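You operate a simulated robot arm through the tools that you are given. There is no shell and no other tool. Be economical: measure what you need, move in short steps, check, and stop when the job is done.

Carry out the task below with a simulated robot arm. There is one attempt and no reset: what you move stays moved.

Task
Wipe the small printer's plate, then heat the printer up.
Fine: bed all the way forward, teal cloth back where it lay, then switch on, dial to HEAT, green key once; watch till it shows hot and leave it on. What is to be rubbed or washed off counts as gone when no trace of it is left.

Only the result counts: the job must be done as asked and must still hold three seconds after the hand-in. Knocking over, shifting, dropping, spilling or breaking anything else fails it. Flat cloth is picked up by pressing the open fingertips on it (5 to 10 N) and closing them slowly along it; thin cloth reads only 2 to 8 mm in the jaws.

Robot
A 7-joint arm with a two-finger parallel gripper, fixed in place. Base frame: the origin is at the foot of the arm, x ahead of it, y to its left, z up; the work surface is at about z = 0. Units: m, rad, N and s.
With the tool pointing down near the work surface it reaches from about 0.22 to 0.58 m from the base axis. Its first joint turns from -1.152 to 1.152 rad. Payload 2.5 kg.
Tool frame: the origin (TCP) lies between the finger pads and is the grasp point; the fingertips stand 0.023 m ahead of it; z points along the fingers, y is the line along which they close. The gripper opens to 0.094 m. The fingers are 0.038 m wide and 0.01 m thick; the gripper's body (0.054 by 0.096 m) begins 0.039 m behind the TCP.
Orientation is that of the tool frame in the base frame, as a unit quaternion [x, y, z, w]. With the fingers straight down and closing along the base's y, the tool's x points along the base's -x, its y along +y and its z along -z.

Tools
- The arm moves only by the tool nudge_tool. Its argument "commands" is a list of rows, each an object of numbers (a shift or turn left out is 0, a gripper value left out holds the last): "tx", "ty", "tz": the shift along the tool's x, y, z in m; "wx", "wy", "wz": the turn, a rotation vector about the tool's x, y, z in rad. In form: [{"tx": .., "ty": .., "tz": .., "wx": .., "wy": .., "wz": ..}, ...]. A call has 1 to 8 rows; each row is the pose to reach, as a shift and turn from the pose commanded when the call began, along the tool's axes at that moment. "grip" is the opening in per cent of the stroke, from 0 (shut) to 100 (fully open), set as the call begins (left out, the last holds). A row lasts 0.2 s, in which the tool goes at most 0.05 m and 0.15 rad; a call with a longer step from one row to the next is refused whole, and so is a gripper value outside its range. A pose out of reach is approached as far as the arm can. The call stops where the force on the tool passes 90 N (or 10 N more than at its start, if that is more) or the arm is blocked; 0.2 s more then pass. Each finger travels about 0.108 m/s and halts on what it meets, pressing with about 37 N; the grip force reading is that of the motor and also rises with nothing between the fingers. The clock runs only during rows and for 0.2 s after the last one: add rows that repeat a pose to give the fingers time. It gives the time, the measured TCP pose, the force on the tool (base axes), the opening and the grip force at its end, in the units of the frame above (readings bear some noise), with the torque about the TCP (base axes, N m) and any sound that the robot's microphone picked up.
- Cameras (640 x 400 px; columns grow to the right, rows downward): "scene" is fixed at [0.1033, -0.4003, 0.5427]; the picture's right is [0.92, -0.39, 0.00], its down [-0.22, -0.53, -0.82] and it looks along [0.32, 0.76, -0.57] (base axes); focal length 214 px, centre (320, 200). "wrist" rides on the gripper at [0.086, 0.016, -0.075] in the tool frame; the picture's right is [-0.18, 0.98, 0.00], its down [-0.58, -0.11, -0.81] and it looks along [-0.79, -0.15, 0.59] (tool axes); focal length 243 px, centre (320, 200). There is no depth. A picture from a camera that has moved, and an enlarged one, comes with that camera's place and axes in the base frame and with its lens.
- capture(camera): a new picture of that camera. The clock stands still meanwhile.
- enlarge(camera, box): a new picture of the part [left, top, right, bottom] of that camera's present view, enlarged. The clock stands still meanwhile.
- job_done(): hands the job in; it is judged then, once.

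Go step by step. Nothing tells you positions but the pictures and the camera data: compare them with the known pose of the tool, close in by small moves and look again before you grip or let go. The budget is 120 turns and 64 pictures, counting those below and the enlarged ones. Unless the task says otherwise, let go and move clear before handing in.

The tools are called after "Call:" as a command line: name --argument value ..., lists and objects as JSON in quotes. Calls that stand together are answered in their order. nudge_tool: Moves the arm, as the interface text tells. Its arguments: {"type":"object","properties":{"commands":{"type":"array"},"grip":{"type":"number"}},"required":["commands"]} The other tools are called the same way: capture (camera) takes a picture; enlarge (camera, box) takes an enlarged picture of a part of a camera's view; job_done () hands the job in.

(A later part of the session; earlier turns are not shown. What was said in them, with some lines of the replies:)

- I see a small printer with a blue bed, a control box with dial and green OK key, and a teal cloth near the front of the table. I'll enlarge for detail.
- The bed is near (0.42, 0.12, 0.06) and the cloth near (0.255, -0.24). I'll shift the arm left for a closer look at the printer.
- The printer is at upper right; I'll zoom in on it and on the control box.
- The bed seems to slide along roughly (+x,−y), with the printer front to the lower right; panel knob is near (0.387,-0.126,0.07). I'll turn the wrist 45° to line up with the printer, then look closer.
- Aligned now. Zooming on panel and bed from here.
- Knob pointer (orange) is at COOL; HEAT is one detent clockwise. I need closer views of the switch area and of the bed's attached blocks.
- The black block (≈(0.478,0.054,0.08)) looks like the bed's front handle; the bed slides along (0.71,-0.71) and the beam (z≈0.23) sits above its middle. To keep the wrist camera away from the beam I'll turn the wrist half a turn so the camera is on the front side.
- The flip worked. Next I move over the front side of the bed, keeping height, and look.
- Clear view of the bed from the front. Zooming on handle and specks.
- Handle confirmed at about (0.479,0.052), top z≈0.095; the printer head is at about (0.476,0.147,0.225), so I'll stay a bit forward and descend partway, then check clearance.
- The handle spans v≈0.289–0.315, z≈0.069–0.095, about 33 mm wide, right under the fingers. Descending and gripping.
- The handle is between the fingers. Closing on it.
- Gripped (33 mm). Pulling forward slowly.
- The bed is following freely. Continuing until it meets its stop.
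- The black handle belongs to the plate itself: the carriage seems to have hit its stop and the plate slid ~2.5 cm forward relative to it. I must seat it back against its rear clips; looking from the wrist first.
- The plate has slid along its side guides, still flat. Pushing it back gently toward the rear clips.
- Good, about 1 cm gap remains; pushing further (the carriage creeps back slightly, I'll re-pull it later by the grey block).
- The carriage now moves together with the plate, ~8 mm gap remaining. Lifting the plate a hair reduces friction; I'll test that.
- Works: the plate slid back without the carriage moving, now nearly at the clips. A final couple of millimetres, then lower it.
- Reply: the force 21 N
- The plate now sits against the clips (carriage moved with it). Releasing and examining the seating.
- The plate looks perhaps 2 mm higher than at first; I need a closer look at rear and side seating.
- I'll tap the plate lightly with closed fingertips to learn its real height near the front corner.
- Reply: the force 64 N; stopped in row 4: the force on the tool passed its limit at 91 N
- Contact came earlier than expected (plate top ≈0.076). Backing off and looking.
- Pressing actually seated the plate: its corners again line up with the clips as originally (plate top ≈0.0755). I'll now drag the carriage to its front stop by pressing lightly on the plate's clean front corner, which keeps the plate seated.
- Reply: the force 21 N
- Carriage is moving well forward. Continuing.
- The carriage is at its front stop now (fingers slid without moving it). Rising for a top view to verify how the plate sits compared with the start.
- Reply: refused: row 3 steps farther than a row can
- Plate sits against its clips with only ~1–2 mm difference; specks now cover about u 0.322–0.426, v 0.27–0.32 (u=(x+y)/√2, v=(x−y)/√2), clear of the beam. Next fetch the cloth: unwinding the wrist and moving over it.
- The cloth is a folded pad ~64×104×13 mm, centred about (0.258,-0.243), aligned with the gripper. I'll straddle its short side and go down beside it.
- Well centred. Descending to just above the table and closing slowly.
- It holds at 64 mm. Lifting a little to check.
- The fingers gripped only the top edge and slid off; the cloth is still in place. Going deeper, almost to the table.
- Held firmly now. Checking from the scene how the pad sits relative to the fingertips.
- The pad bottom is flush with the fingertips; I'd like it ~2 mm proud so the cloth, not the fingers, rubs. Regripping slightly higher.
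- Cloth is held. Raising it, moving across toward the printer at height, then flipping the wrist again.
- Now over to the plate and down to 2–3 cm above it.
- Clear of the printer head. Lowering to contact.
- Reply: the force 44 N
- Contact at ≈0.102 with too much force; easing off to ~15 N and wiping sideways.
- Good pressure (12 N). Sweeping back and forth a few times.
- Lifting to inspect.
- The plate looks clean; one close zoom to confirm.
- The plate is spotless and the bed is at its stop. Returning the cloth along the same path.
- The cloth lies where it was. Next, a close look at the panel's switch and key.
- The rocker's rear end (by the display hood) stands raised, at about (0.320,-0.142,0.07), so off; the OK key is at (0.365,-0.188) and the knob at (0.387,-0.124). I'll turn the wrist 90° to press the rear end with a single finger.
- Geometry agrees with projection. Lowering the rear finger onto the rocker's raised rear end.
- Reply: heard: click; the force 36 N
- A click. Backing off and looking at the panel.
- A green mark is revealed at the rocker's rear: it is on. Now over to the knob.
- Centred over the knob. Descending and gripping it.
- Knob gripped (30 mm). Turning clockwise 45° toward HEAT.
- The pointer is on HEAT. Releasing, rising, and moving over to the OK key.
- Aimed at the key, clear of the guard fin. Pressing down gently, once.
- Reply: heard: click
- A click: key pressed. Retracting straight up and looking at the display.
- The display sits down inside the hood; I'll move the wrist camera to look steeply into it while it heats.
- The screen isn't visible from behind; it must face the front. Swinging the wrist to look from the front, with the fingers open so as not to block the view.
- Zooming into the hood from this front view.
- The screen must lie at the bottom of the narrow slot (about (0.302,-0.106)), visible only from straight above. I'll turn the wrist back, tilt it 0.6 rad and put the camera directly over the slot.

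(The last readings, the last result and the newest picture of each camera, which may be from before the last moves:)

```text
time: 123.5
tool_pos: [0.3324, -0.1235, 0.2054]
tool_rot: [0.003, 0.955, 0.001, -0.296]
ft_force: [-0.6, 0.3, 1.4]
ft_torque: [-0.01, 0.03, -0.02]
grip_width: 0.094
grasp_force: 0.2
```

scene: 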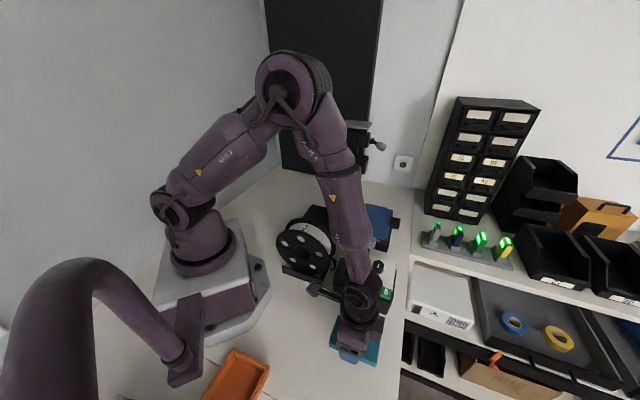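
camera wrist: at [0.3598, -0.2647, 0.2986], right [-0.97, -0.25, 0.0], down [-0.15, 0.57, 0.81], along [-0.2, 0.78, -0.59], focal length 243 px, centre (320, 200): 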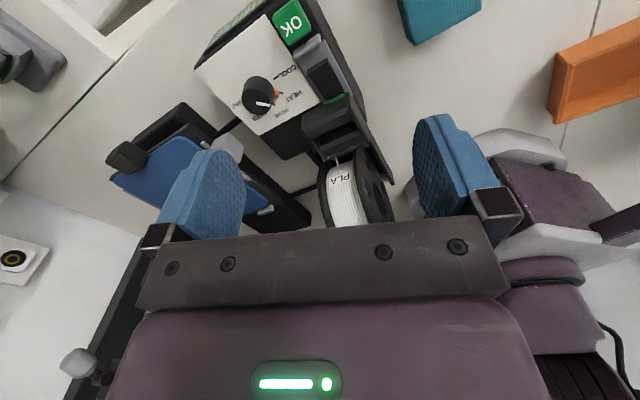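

In place. I'll let the printer heat for a while before spending a picture.

Call:
nudge_tool --commands '[{}, {}, {}, {}, {}, {}, {}, {}]'

Call:
nudge_tool --commands '[{}, {}, {}, {}, {}, {}, {}, {}]'

Call:
nudge_tool --commands '[{}, {}, {}, {}, {}, {}, {}, {}]'

Call:
nudge_tool --commands '[{}, {}, {}, {}, {}, {}, {}, {}]'

Call:
nudge_tool --commands '[{}, {}, {}, {}, {}, {}, {}, {}]'

Call:
nudge_tool --commands '[{}, {}, {}, {}, {}, {}, {}, {}]'

Call:
nudge_tool --commands '[{}, {}, {}, {}, {}, {}, {}, {}]'

Call:
nudge_tool --commands '[{}, {}, {}, {}, {}, {}, {}, {}]'

Call:
nudge_tool --commands '[{}, {}, {}, {}, {}, {}, {}, {}]'

Call:
nudge_tool --commands '[{}, {}, {}, {}, {}, {}, {}, {}]'

```text
time: 125.2
tool_pos: [0.3335, -0.1231, 0.2045]
tool_rot: [0.003, 0.955, 0.001, -0.295]
ft_force: [0.2, 0.7, -0.5]
ft_torque: [0.0, -0.01, 0.02]
grip_width: 0.0939
grasp_force: 0.0
```

```text
time: 127.0
tool_pos: [0.3329, -0.1238, 0.2056]
tool_rot: [0.002, 0.956, 0.001, -0.294]
ft_force: [0.0, 0.4, -0.7]
ft_torque: [0.03, 0.03, -0.03]
grip_width: 0.0941
grasp_force: 0.0
```

```text
time: 128.8
tool_pos: [0.332, -0.1245, 0.2037]
tool_rot: [0.003, 0.956, 0.001, -0.295]
ft_force: [-0.1, -0.3, 1.1]
ft_torque: [-0.04, 0.01, 0.03]
grip_width: 0.0939
grasp_force: 0.1
```

```text
time: 130.7
tool_pos: [0.3315, -0.1227, 0.2041]
tool_rot: [0.002, 0.956, 0.001, -0.295]
ft_force: [0.1, -0.8, -0.5]
ft_torque: [0.01, 0.04, 0.02]
grip_width: 0.094
grasp_force: 0.0
```

```text
time: 132.4
tool_pos: [0.3319, -0.1226, 0.204]
tool_rot: [0.003, 0.955, 0.001, -0.295]
ft_force: [0.0, 0.6, -0.1]
ft_torque: [0.01, -0.01, 0.01]
grip_width: 0.0942
grasp_force: 0.1
```

```text
time: 134.2
tool_pos: [0.332, -0.1223, 0.204]
tool_rot: [0.003, 0.956, 0.001, -0.295]
ft_force: [-0.7, 0.3, 0.3]
ft_torque: [0.0, 0.01, 0.0]
grip_width: 0.0943
grasp_force: 0.1
```

```text
time: 136.1
tool_pos: [0.3328, -0.123, 0.2042]
tool_rot: [0.003, 0.956, 0.001, -0.294]
ft_force: [0.6, 0.7, 0.5]
ft_torque: [-0.01, 0.01, 0.01]
grip_width: 0.0938
grasp_force: 0.1
```

```text
time: 137.8
tool_pos: [0.3327, -0.1229, 0.2042]
tool_rot: [0.002, 0.956, 0.0, -0.295]
ft_force: [0.2, 0.8, -0.3]
ft_torque: [0.01, -0.02, -0.01]
grip_width: 0.094
grasp_force: 0.1
```

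```text
time: 139.7
tool_pos: [0.3324, -0.1235, 0.2052]
tool_rot: [0.003, 0.956, 0.001, -0.294]
ft_force: [-0.5, 0.1, 0.1]
ft_torque: [0.0, -0.04, -0.01]
grip_width: 0.0938
grasp_force: 0.0
```

```text
time: 141.4
tool_pos: [0.3321, -0.1229, 0.204]
tool_rot: [0.002, 0.956, 0.0, -0.295]
ft_force: [1.0, 0.0, 0.4]
ft_torque: [0.02, 0.02, 0.01]
grip_width: 0.0941
grasp_force: 0.1
```

About 33 s since the key press. Looking straight down into the slot.

Call:
enlarge --camera "wrist" --box '[266, 50, 426, 160]'

```text
3.64 times, centred on (346, 105) of wrist
camera zoom: at [0.3031, -0.106, 0.3148], right [0.16, 0.98, -0.1], down [0.93, -0.11, 0.34], along [0.32, -0.15, -0.94], focal length 882 px, centre (226, 546)
```

zoom: 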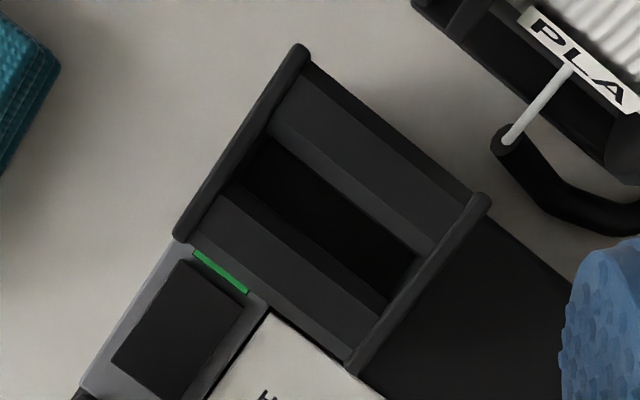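

The recess looks dark from straight above for now, while the green on‑mark is lit beside the rocker. With one picture left, I'll wait considerably longer before looking again.

Call:
nudge_tool --commands '[{}, {}, {}, {}, {}, {}, {}, {}]'

Call:
nudge_tool --commands '[{}, {}, {}, {}, {}, {}, {}, {}]'

Call:
nudge_tool --commands '[{}, {}, {}, {}, {}, {}, {}, {}]'

Call:
nudge_tool --commands '[{}, {}, {}, {}, {}, {}, {}, {}]'

Call:
nudge_tool --commands '[{}, {}, {}, {}, {}, {}, {}, {}]'

Call:
nudge_tool --commands '[{}, {}, {}, {}, {}, {}, {}, {}]'

Call:
nudge_tool --commands '[{}, {}, {}, {}, {}, {}, {}, {}]'

Call:
nudge_tool --commands '[{}, {}, {}, {}, {}, {}, {}, {}]'

Call:
nudge_tool --commands '[{}, {}, {}, {}, {}, {}, {}, {}]'

Call:
nudge_tool --commands '[{}, {}, {}, {}, {}, {}, {}, {}]'

Call:
nudge_tool --commands '[{}, {}, {}, {}, {}, {}, {}, {}]'

Call:
nudge_tool --commands '[{}, {}, {}, {}, {}, {}, {}, {}]'

Call:
nudge_tool --commands '[{}, {}, {}, {}, {}, {}, {}, {}]'

Call:
nudge_tool --commands '[{}, {}, {}, {}, {}, {}, {}, {}]'

Call:
nudge_tool --commands '[{}, {}, {}, {}, {}, {}, {}, {}]'

Call:
nudge_tool --commands '[{}, {}, {}, {}, {}, {}, {}, {}]'

```text
time: 143.2
tool_pos: [0.3315, -0.123, 0.2044]
tool_rot: [0.002, 0.955, 0.0, -0.296]
ft_force: [-0.3, 0.0, 0.2]
ft_torque: [0.0, -0.01, -0.01]
grip_width: 0.0937
grasp_force: 0.0
```

```text
time: 145.1
tool_pos: [0.3318, -0.1215, 0.2043]
tool_rot: [0.002, 0.955, 0.0, -0.295]
ft_force: [0.1, 0.0, 1.0]
ft_torque: [-0.01, 0.02, -0.04]
grip_width: 0.0937
grasp_force: 0.0
```

```text
time: 146.8
tool_pos: [0.3333, -0.1241, 0.2045]
tool_rot: [0.003, 0.956, 0.001, -0.295]
ft_force: [0.3, -0.2, 0.2]
ft_torque: [-0.02, 0.02, -0.02]
grip_width: 0.0939
grasp_force: 0.0
```

```text
time: 148.7
tool_pos: [0.3337, -0.123, 0.2034]
tool_rot: [0.001, 0.955, 0.0, -0.295]
ft_force: [0.2, 0.1, 0.0]
ft_torque: [-0.01, 0.0, 0.01]
grip_width: 0.094
grasp_force: 0.0
```

```text
time: 150.4
tool_pos: [0.333, -0.1227, 0.2038]
tool_rot: [0.002, 0.956, 0.001, -0.295]
ft_force: [0.5, -0.5, 0.0]
ft_torque: [-0.01, -0.04, 0.01]
grip_width: 0.094
grasp_force: 0.1
```

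```text
time: 152.2
tool_pos: [0.3337, -0.1225, 0.2036]
tool_rot: [0.003, 0.955, 0.001, -0.295]
ft_force: [-0.4, 0.0, 0.0]
ft_torque: [0.01, -0.04, 0.04]
grip_width: 0.0941
grasp_force: 0.0
```

```text
time: 154.1
tool_pos: [0.3326, -0.1223, 0.2055]
tool_rot: [0.002, 0.956, 0.0, -0.294]
ft_force: [-0.5, 0.4, 0.0]
ft_torque: [0.04, 0.03, -0.01]
grip_width: 0.094
grasp_force: 0.1
```

```text
time: 155.8
tool_pos: [0.3336, -0.1235, 0.2057]
tool_rot: [0.003, 0.956, 0.002, -0.294]
ft_force: [0.3, -0.1, -0.4]
ft_torque: [0.0, 0.0, 0.01]
grip_width: 0.0939
grasp_force: 0.0
```

```text
time: 157.7
tool_pos: [0.3332, -0.1231, 0.2052]
tool_rot: [0.002, 0.955, 0.001, -0.295]
ft_force: [0.4, 0.1, -0.2]
ft_torque: [0.0, 0.01, 0.03]
grip_width: 0.0941
grasp_force: 0.1
```

```text
time: 159.4
tool_pos: [0.3323, -0.1229, 0.2044]
tool_rot: [0.002, 0.955, 0.001, -0.295]
ft_force: [0.2, 0.8, 0.2]
ft_torque: [0.0, -0.02, 0.01]
grip_width: 0.0941
grasp_force: 0.0
```

```text
time: 161.2
tool_pos: [0.3317, -0.123, 0.2031]
tool_rot: [0.002, 0.956, 0.001, -0.294]
ft_force: [-0.5, -0.4, -0.3]
ft_torque: [0.01, 0.0, 0.03]
grip_width: 0.094
grasp_force: 0.2
```

```text
time: 163.1
tool_pos: [0.333, -0.1233, 0.2044]
tool_rot: [0.002, 0.956, 0.0, -0.295]
ft_force: [-0.2, -0.4, -1.1]
ft_torque: [-0.01, -0.01, -0.02]
grip_width: 0.094
grasp_force: 0.0
```

```text
time: 164.8
tool_pos: [0.3327, -0.1236, 0.2045]
tool_rot: [0.002, 0.956, 0.0, -0.295]
ft_force: [0.0, -0.3, -0.9]
ft_torque: [0.02, 0.0, 0.0]
grip_width: 0.0941
grasp_force: 0.0
```

```text
time: 166.7
tool_pos: [0.3327, -0.1231, 0.2039]
tool_rot: [0.002, 0.956, 0.0, -0.295]
ft_force: [0.1, 0.4, -0.5]
ft_torque: [-0.01, 0.0, -0.05]
grip_width: 0.0941
grasp_force: 0.0
```

```text
time: 168.4
tool_pos: [0.3331, -0.1228, 0.2036]
tool_rot: [0.003, 0.956, 0.002, -0.294]
ft_force: [-0.6, 1.0, -0.9]
ft_torque: [0.01, -0.01, -0.06]
grip_width: 0.094
grasp_force: 0.0
```

```text
time: 170.2
tool_pos: [0.3319, -0.1229, 0.2036]
tool_rot: [0.002, 0.956, 0.001, -0.295]
ft_force: [-0.1, 0.3, 0.4]
ft_torque: [-0.04, 0.0, 0.0]
grip_width: 0.0943
grasp_force: 0.1
```

About 62 s since the key press. Using the last picture for a tight look into the recess.

Call:
enlarge --camera "wrist" --box '[308, 78, 388, 148]'

```text
5.71 times, centred on (348, 113) of wrist
camera zoom: at [0.3031, -0.106, 0.3148], right [0.16, 0.98, -0.1], down [0.93, -0.11, 0.34], along [0.32, -0.15, -0.94], focal length 1386 px, centre (160, 697)
```

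zoom: 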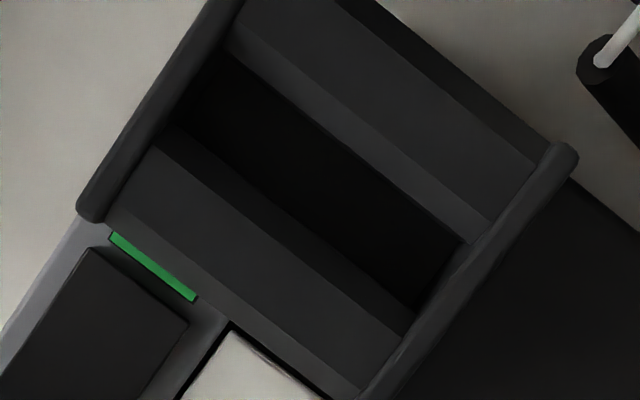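

The recess still reads dark from every angle I tried, so I can't read the screen itself. The switch mark, dial and key click are all right. I'll move clear and allow a generous extra heating time, without touching the key again.

Call:
nudge_tool --commands '[{"wy": -0.12}, {"wy": -0.24}, {"wy": -0.36}, {"wy": -0.48}, {"wy": -0.6}, {"wy": -0.6}, {"wy": -0.6}]'

Call:
nudge_tool --commands '[{"tz": -0.04}, {"tz": -0.08}, {"tz": -0.12}, {"tz": -0.15}, {"tz": -0.15}, {"tz": -0.15}, {"tz": -0.15}, {"tz": -0.15}]'

Call:
nudge_tool --commands '[{}, {}, {}, {}, {}, {}, {}, {}]'

Call:
nudge_tool --commands '[{}, {}, {}, {}, {}, {}, {}, {}]'

Call:
nudge_tool --commands '[{}, {}, {}, {}, {}, {}, {}, {}]'

Call:
nudge_tool --commands '[{}, {}, {}, {}, {}, {}, {}, {}]'

Call:
nudge_tool --commands '[{}, {}, {}, {}, {}, {}, {}, {}]'

Call:
nudge_tool --commands '[{}, {}, {}, {}, {}, {}, {}, {}]'

Call:
nudge_tool --commands '[{}, {}, {}, {}, {}, {}, {}, {}]'

Call:
nudge_tool --commands '[{}, {}, {}, {}, {}, {}, {}, {}]'

Call:
nudge_tool --commands '[{}, {}, {}, {}, {}, {}, {}, {}]'

Call:
nudge_tool --commands '[{}, {}, {}, {}, {}, {}, {}, {}]'

Call:
nudge_tool --commands '[{}, {}, {}, {}, {}, {}, {}, {}]'

Call:
nudge_tool --commands '[{}, {}, {}, {}, {}, {}, {}, {}]'

Call:
nudge_tool --commands '[{}, {}, {}, {}, {}, {}, {}, {}]'

Call:
nudge_tool --commands '[{}, {}, {}, {}, {}, {}, {}, {}]'

```text
time: 171.8
tool_pos: [0.332, -0.1222, 0.2029]
tool_rot: [0.003, 1.0, -0.001, 0.001]
ft_force: [-0.3, 0.2, 0.4]
ft_torque: [0.03, 0.03, -0.01]
grip_width: 0.0943
grasp_force: 0.0
```

```text
time: 173.7
tool_pos: [0.3315, -0.1238, 0.3543]
tool_rot: [0.003, 1.0, 0.0, 0.001]
ft_force: [0.3, -0.9, -0.2]
ft_torque: [0.01, -0.02, 0.0]
grip_width: 0.0939
grasp_force: 0.1
```

```text
time: 175.4
tool_pos: [0.3316, -0.1225, 0.3553]
tool_rot: [0.002, 1.0, 0.001, 0.001]
ft_force: [-0.8, 0.4, -1.2]
ft_torque: [-0.02, 0.0, 0.01]
grip_width: 0.094
grasp_force: 0.0
```

```text
time: 177.2
tool_pos: [0.3316, -0.1235, 0.3556]
tool_rot: [0.002, 1.0, 0.0, 0.001]
ft_force: [-0.1, 0.7, 0.0]
ft_torque: [0.01, 0.01, -0.02]
grip_width: 0.094
grasp_force: 0.0
```

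```text
time: 179.1
tool_pos: [0.3322, -0.1231, 0.3553]
tool_rot: [0.003, 1.0, 0.0, 0.001]
ft_force: [0.2, 0.0, 0.0]
ft_torque: [-0.03, 0.03, 0.02]
grip_width: 0.094
grasp_force: 0.0
```

```text
time: 180.8
tool_pos: [0.3319, -0.1231, 0.3552]
tool_rot: [0.002, 1.0, 0.0, 0.001]
ft_force: [0.2, -0.2, 0.1]
ft_torque: [0.0, 0.0, -0.04]
grip_width: 0.0941
grasp_force: 0.1
```

```text
time: 182.7
tool_pos: [0.3315, -0.1226, 0.3541]
tool_rot: [0.003, 1.0, 0.001, 0.0]
ft_force: [-0.4, -0.4, 0.5]
ft_torque: [0.01, -0.05, -0.02]
grip_width: 0.0939
grasp_force: 0.2
```

```text
time: 184.4
tool_pos: [0.3323, -0.123, 0.3562]
tool_rot: [0.002, 1.0, -0.001, 0.0]
ft_force: [0.1, -0.2, -0.3]
ft_torque: [0.0, -0.01, 0.0]
grip_width: 0.0939
grasp_force: 0.0
```

```text
time: 186.2
tool_pos: [0.3295, -0.1218, 0.3545]
tool_rot: [0.004, 1.0, 0.0, 0.0]
ft_force: [-0.4, 0.5, 0.0]
ft_torque: [0.04, 0.01, -0.03]
grip_width: 0.094
grasp_force: 0.1
```

```text
time: 188.1
tool_pos: [0.332, -0.1228, 0.3546]
tool_rot: [0.003, 1.0, 0.0, 0.001]
ft_force: [0.5, -0.9, -0.8]
ft_torque: [-0.01, 0.01, 0.02]
grip_width: 0.0941
grasp_force: 0.1
```

```text
time: 189.8
tool_pos: [0.3313, -0.123, 0.3554]
tool_rot: [0.003, 1.0, 0.001, 0.001]
ft_force: [0.2, 0.1, -0.3]
ft_torque: [0.02, 0.0, 0.0]
grip_width: 0.094
grasp_force: 0.0
```

```text
time: 191.7
tool_pos: [0.3325, -0.123, 0.3538]
tool_rot: [0.003, 1.0, 0.0, 0.001]
ft_force: [-0.6, -0.5, -0.9]
ft_torque: [0.0, -0.03, -0.01]
grip_width: 0.0939
grasp_force: 0.1
```

```text
time: 193.4
tool_pos: [0.3328, -0.1236, 0.3552]
tool_rot: [0.002, 1.0, 0.0, 0.0]
ft_force: [-0.5, -0.2, 0.0]
ft_torque: [-0.05, 0.01, 0.0]
grip_width: 0.0942
grasp_force: 0.1
```

```text
time: 195.2
tool_pos: [0.332, -0.1238, 0.354]
tool_rot: [0.003, 1.0, 0.0, 0.001]
ft_force: [1.3, -0.3, 0.4]
ft_torque: [-0.02, -0.02, 0.02]
grip_width: 0.0939
grasp_force: 0.1
```

```text
time: 197.1
tool_pos: [0.3329, -0.1223, 0.3549]
tool_rot: [0.003, 1.0, 0.0, 0.001]
ft_force: [0.1, 0.1, -0.7]
ft_torque: [0.02, 0.0, 0.02]
grip_width: 0.0942
grasp_force: 0.0
```

```text
time: 198.8
tool_pos: [0.3322, -0.1228, 0.3551]
tool_rot: [0.002, 1.0, 0.0, 0.001]
ft_force: [-0.4, -0.3, -1.0]
ft_torque: [-0.02, -0.03, 0.0]
grip_width: 0.094
grasp_force: 0.0
```

The arm is clear, and 90 s have passed since the one press of the green key. I have no pictures left to check anything further, so I am handing in.

Call:
job_done

```text
The job is handed in.
```

I wiped the plate, put the cloth back and started the heat cycle, but I never saw the display read hot: it looked dark from every angle I tried. I waited 90 s after the key press and left the printer on.

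- **Plate:** no specks showed in the close-up after wiping. While I was moving the bed, the plate slid out of its seat. I pushed it back against its rear clips, and it may sit 1–3 mm forward of where it was.
- **Bed:** it is at its front stop.
- **Cloth:** it is back where it lay.
- **Controls:** the switch clicked and its green mark shows, the dial points to HEAT, and the green key was pressed once, with a click.
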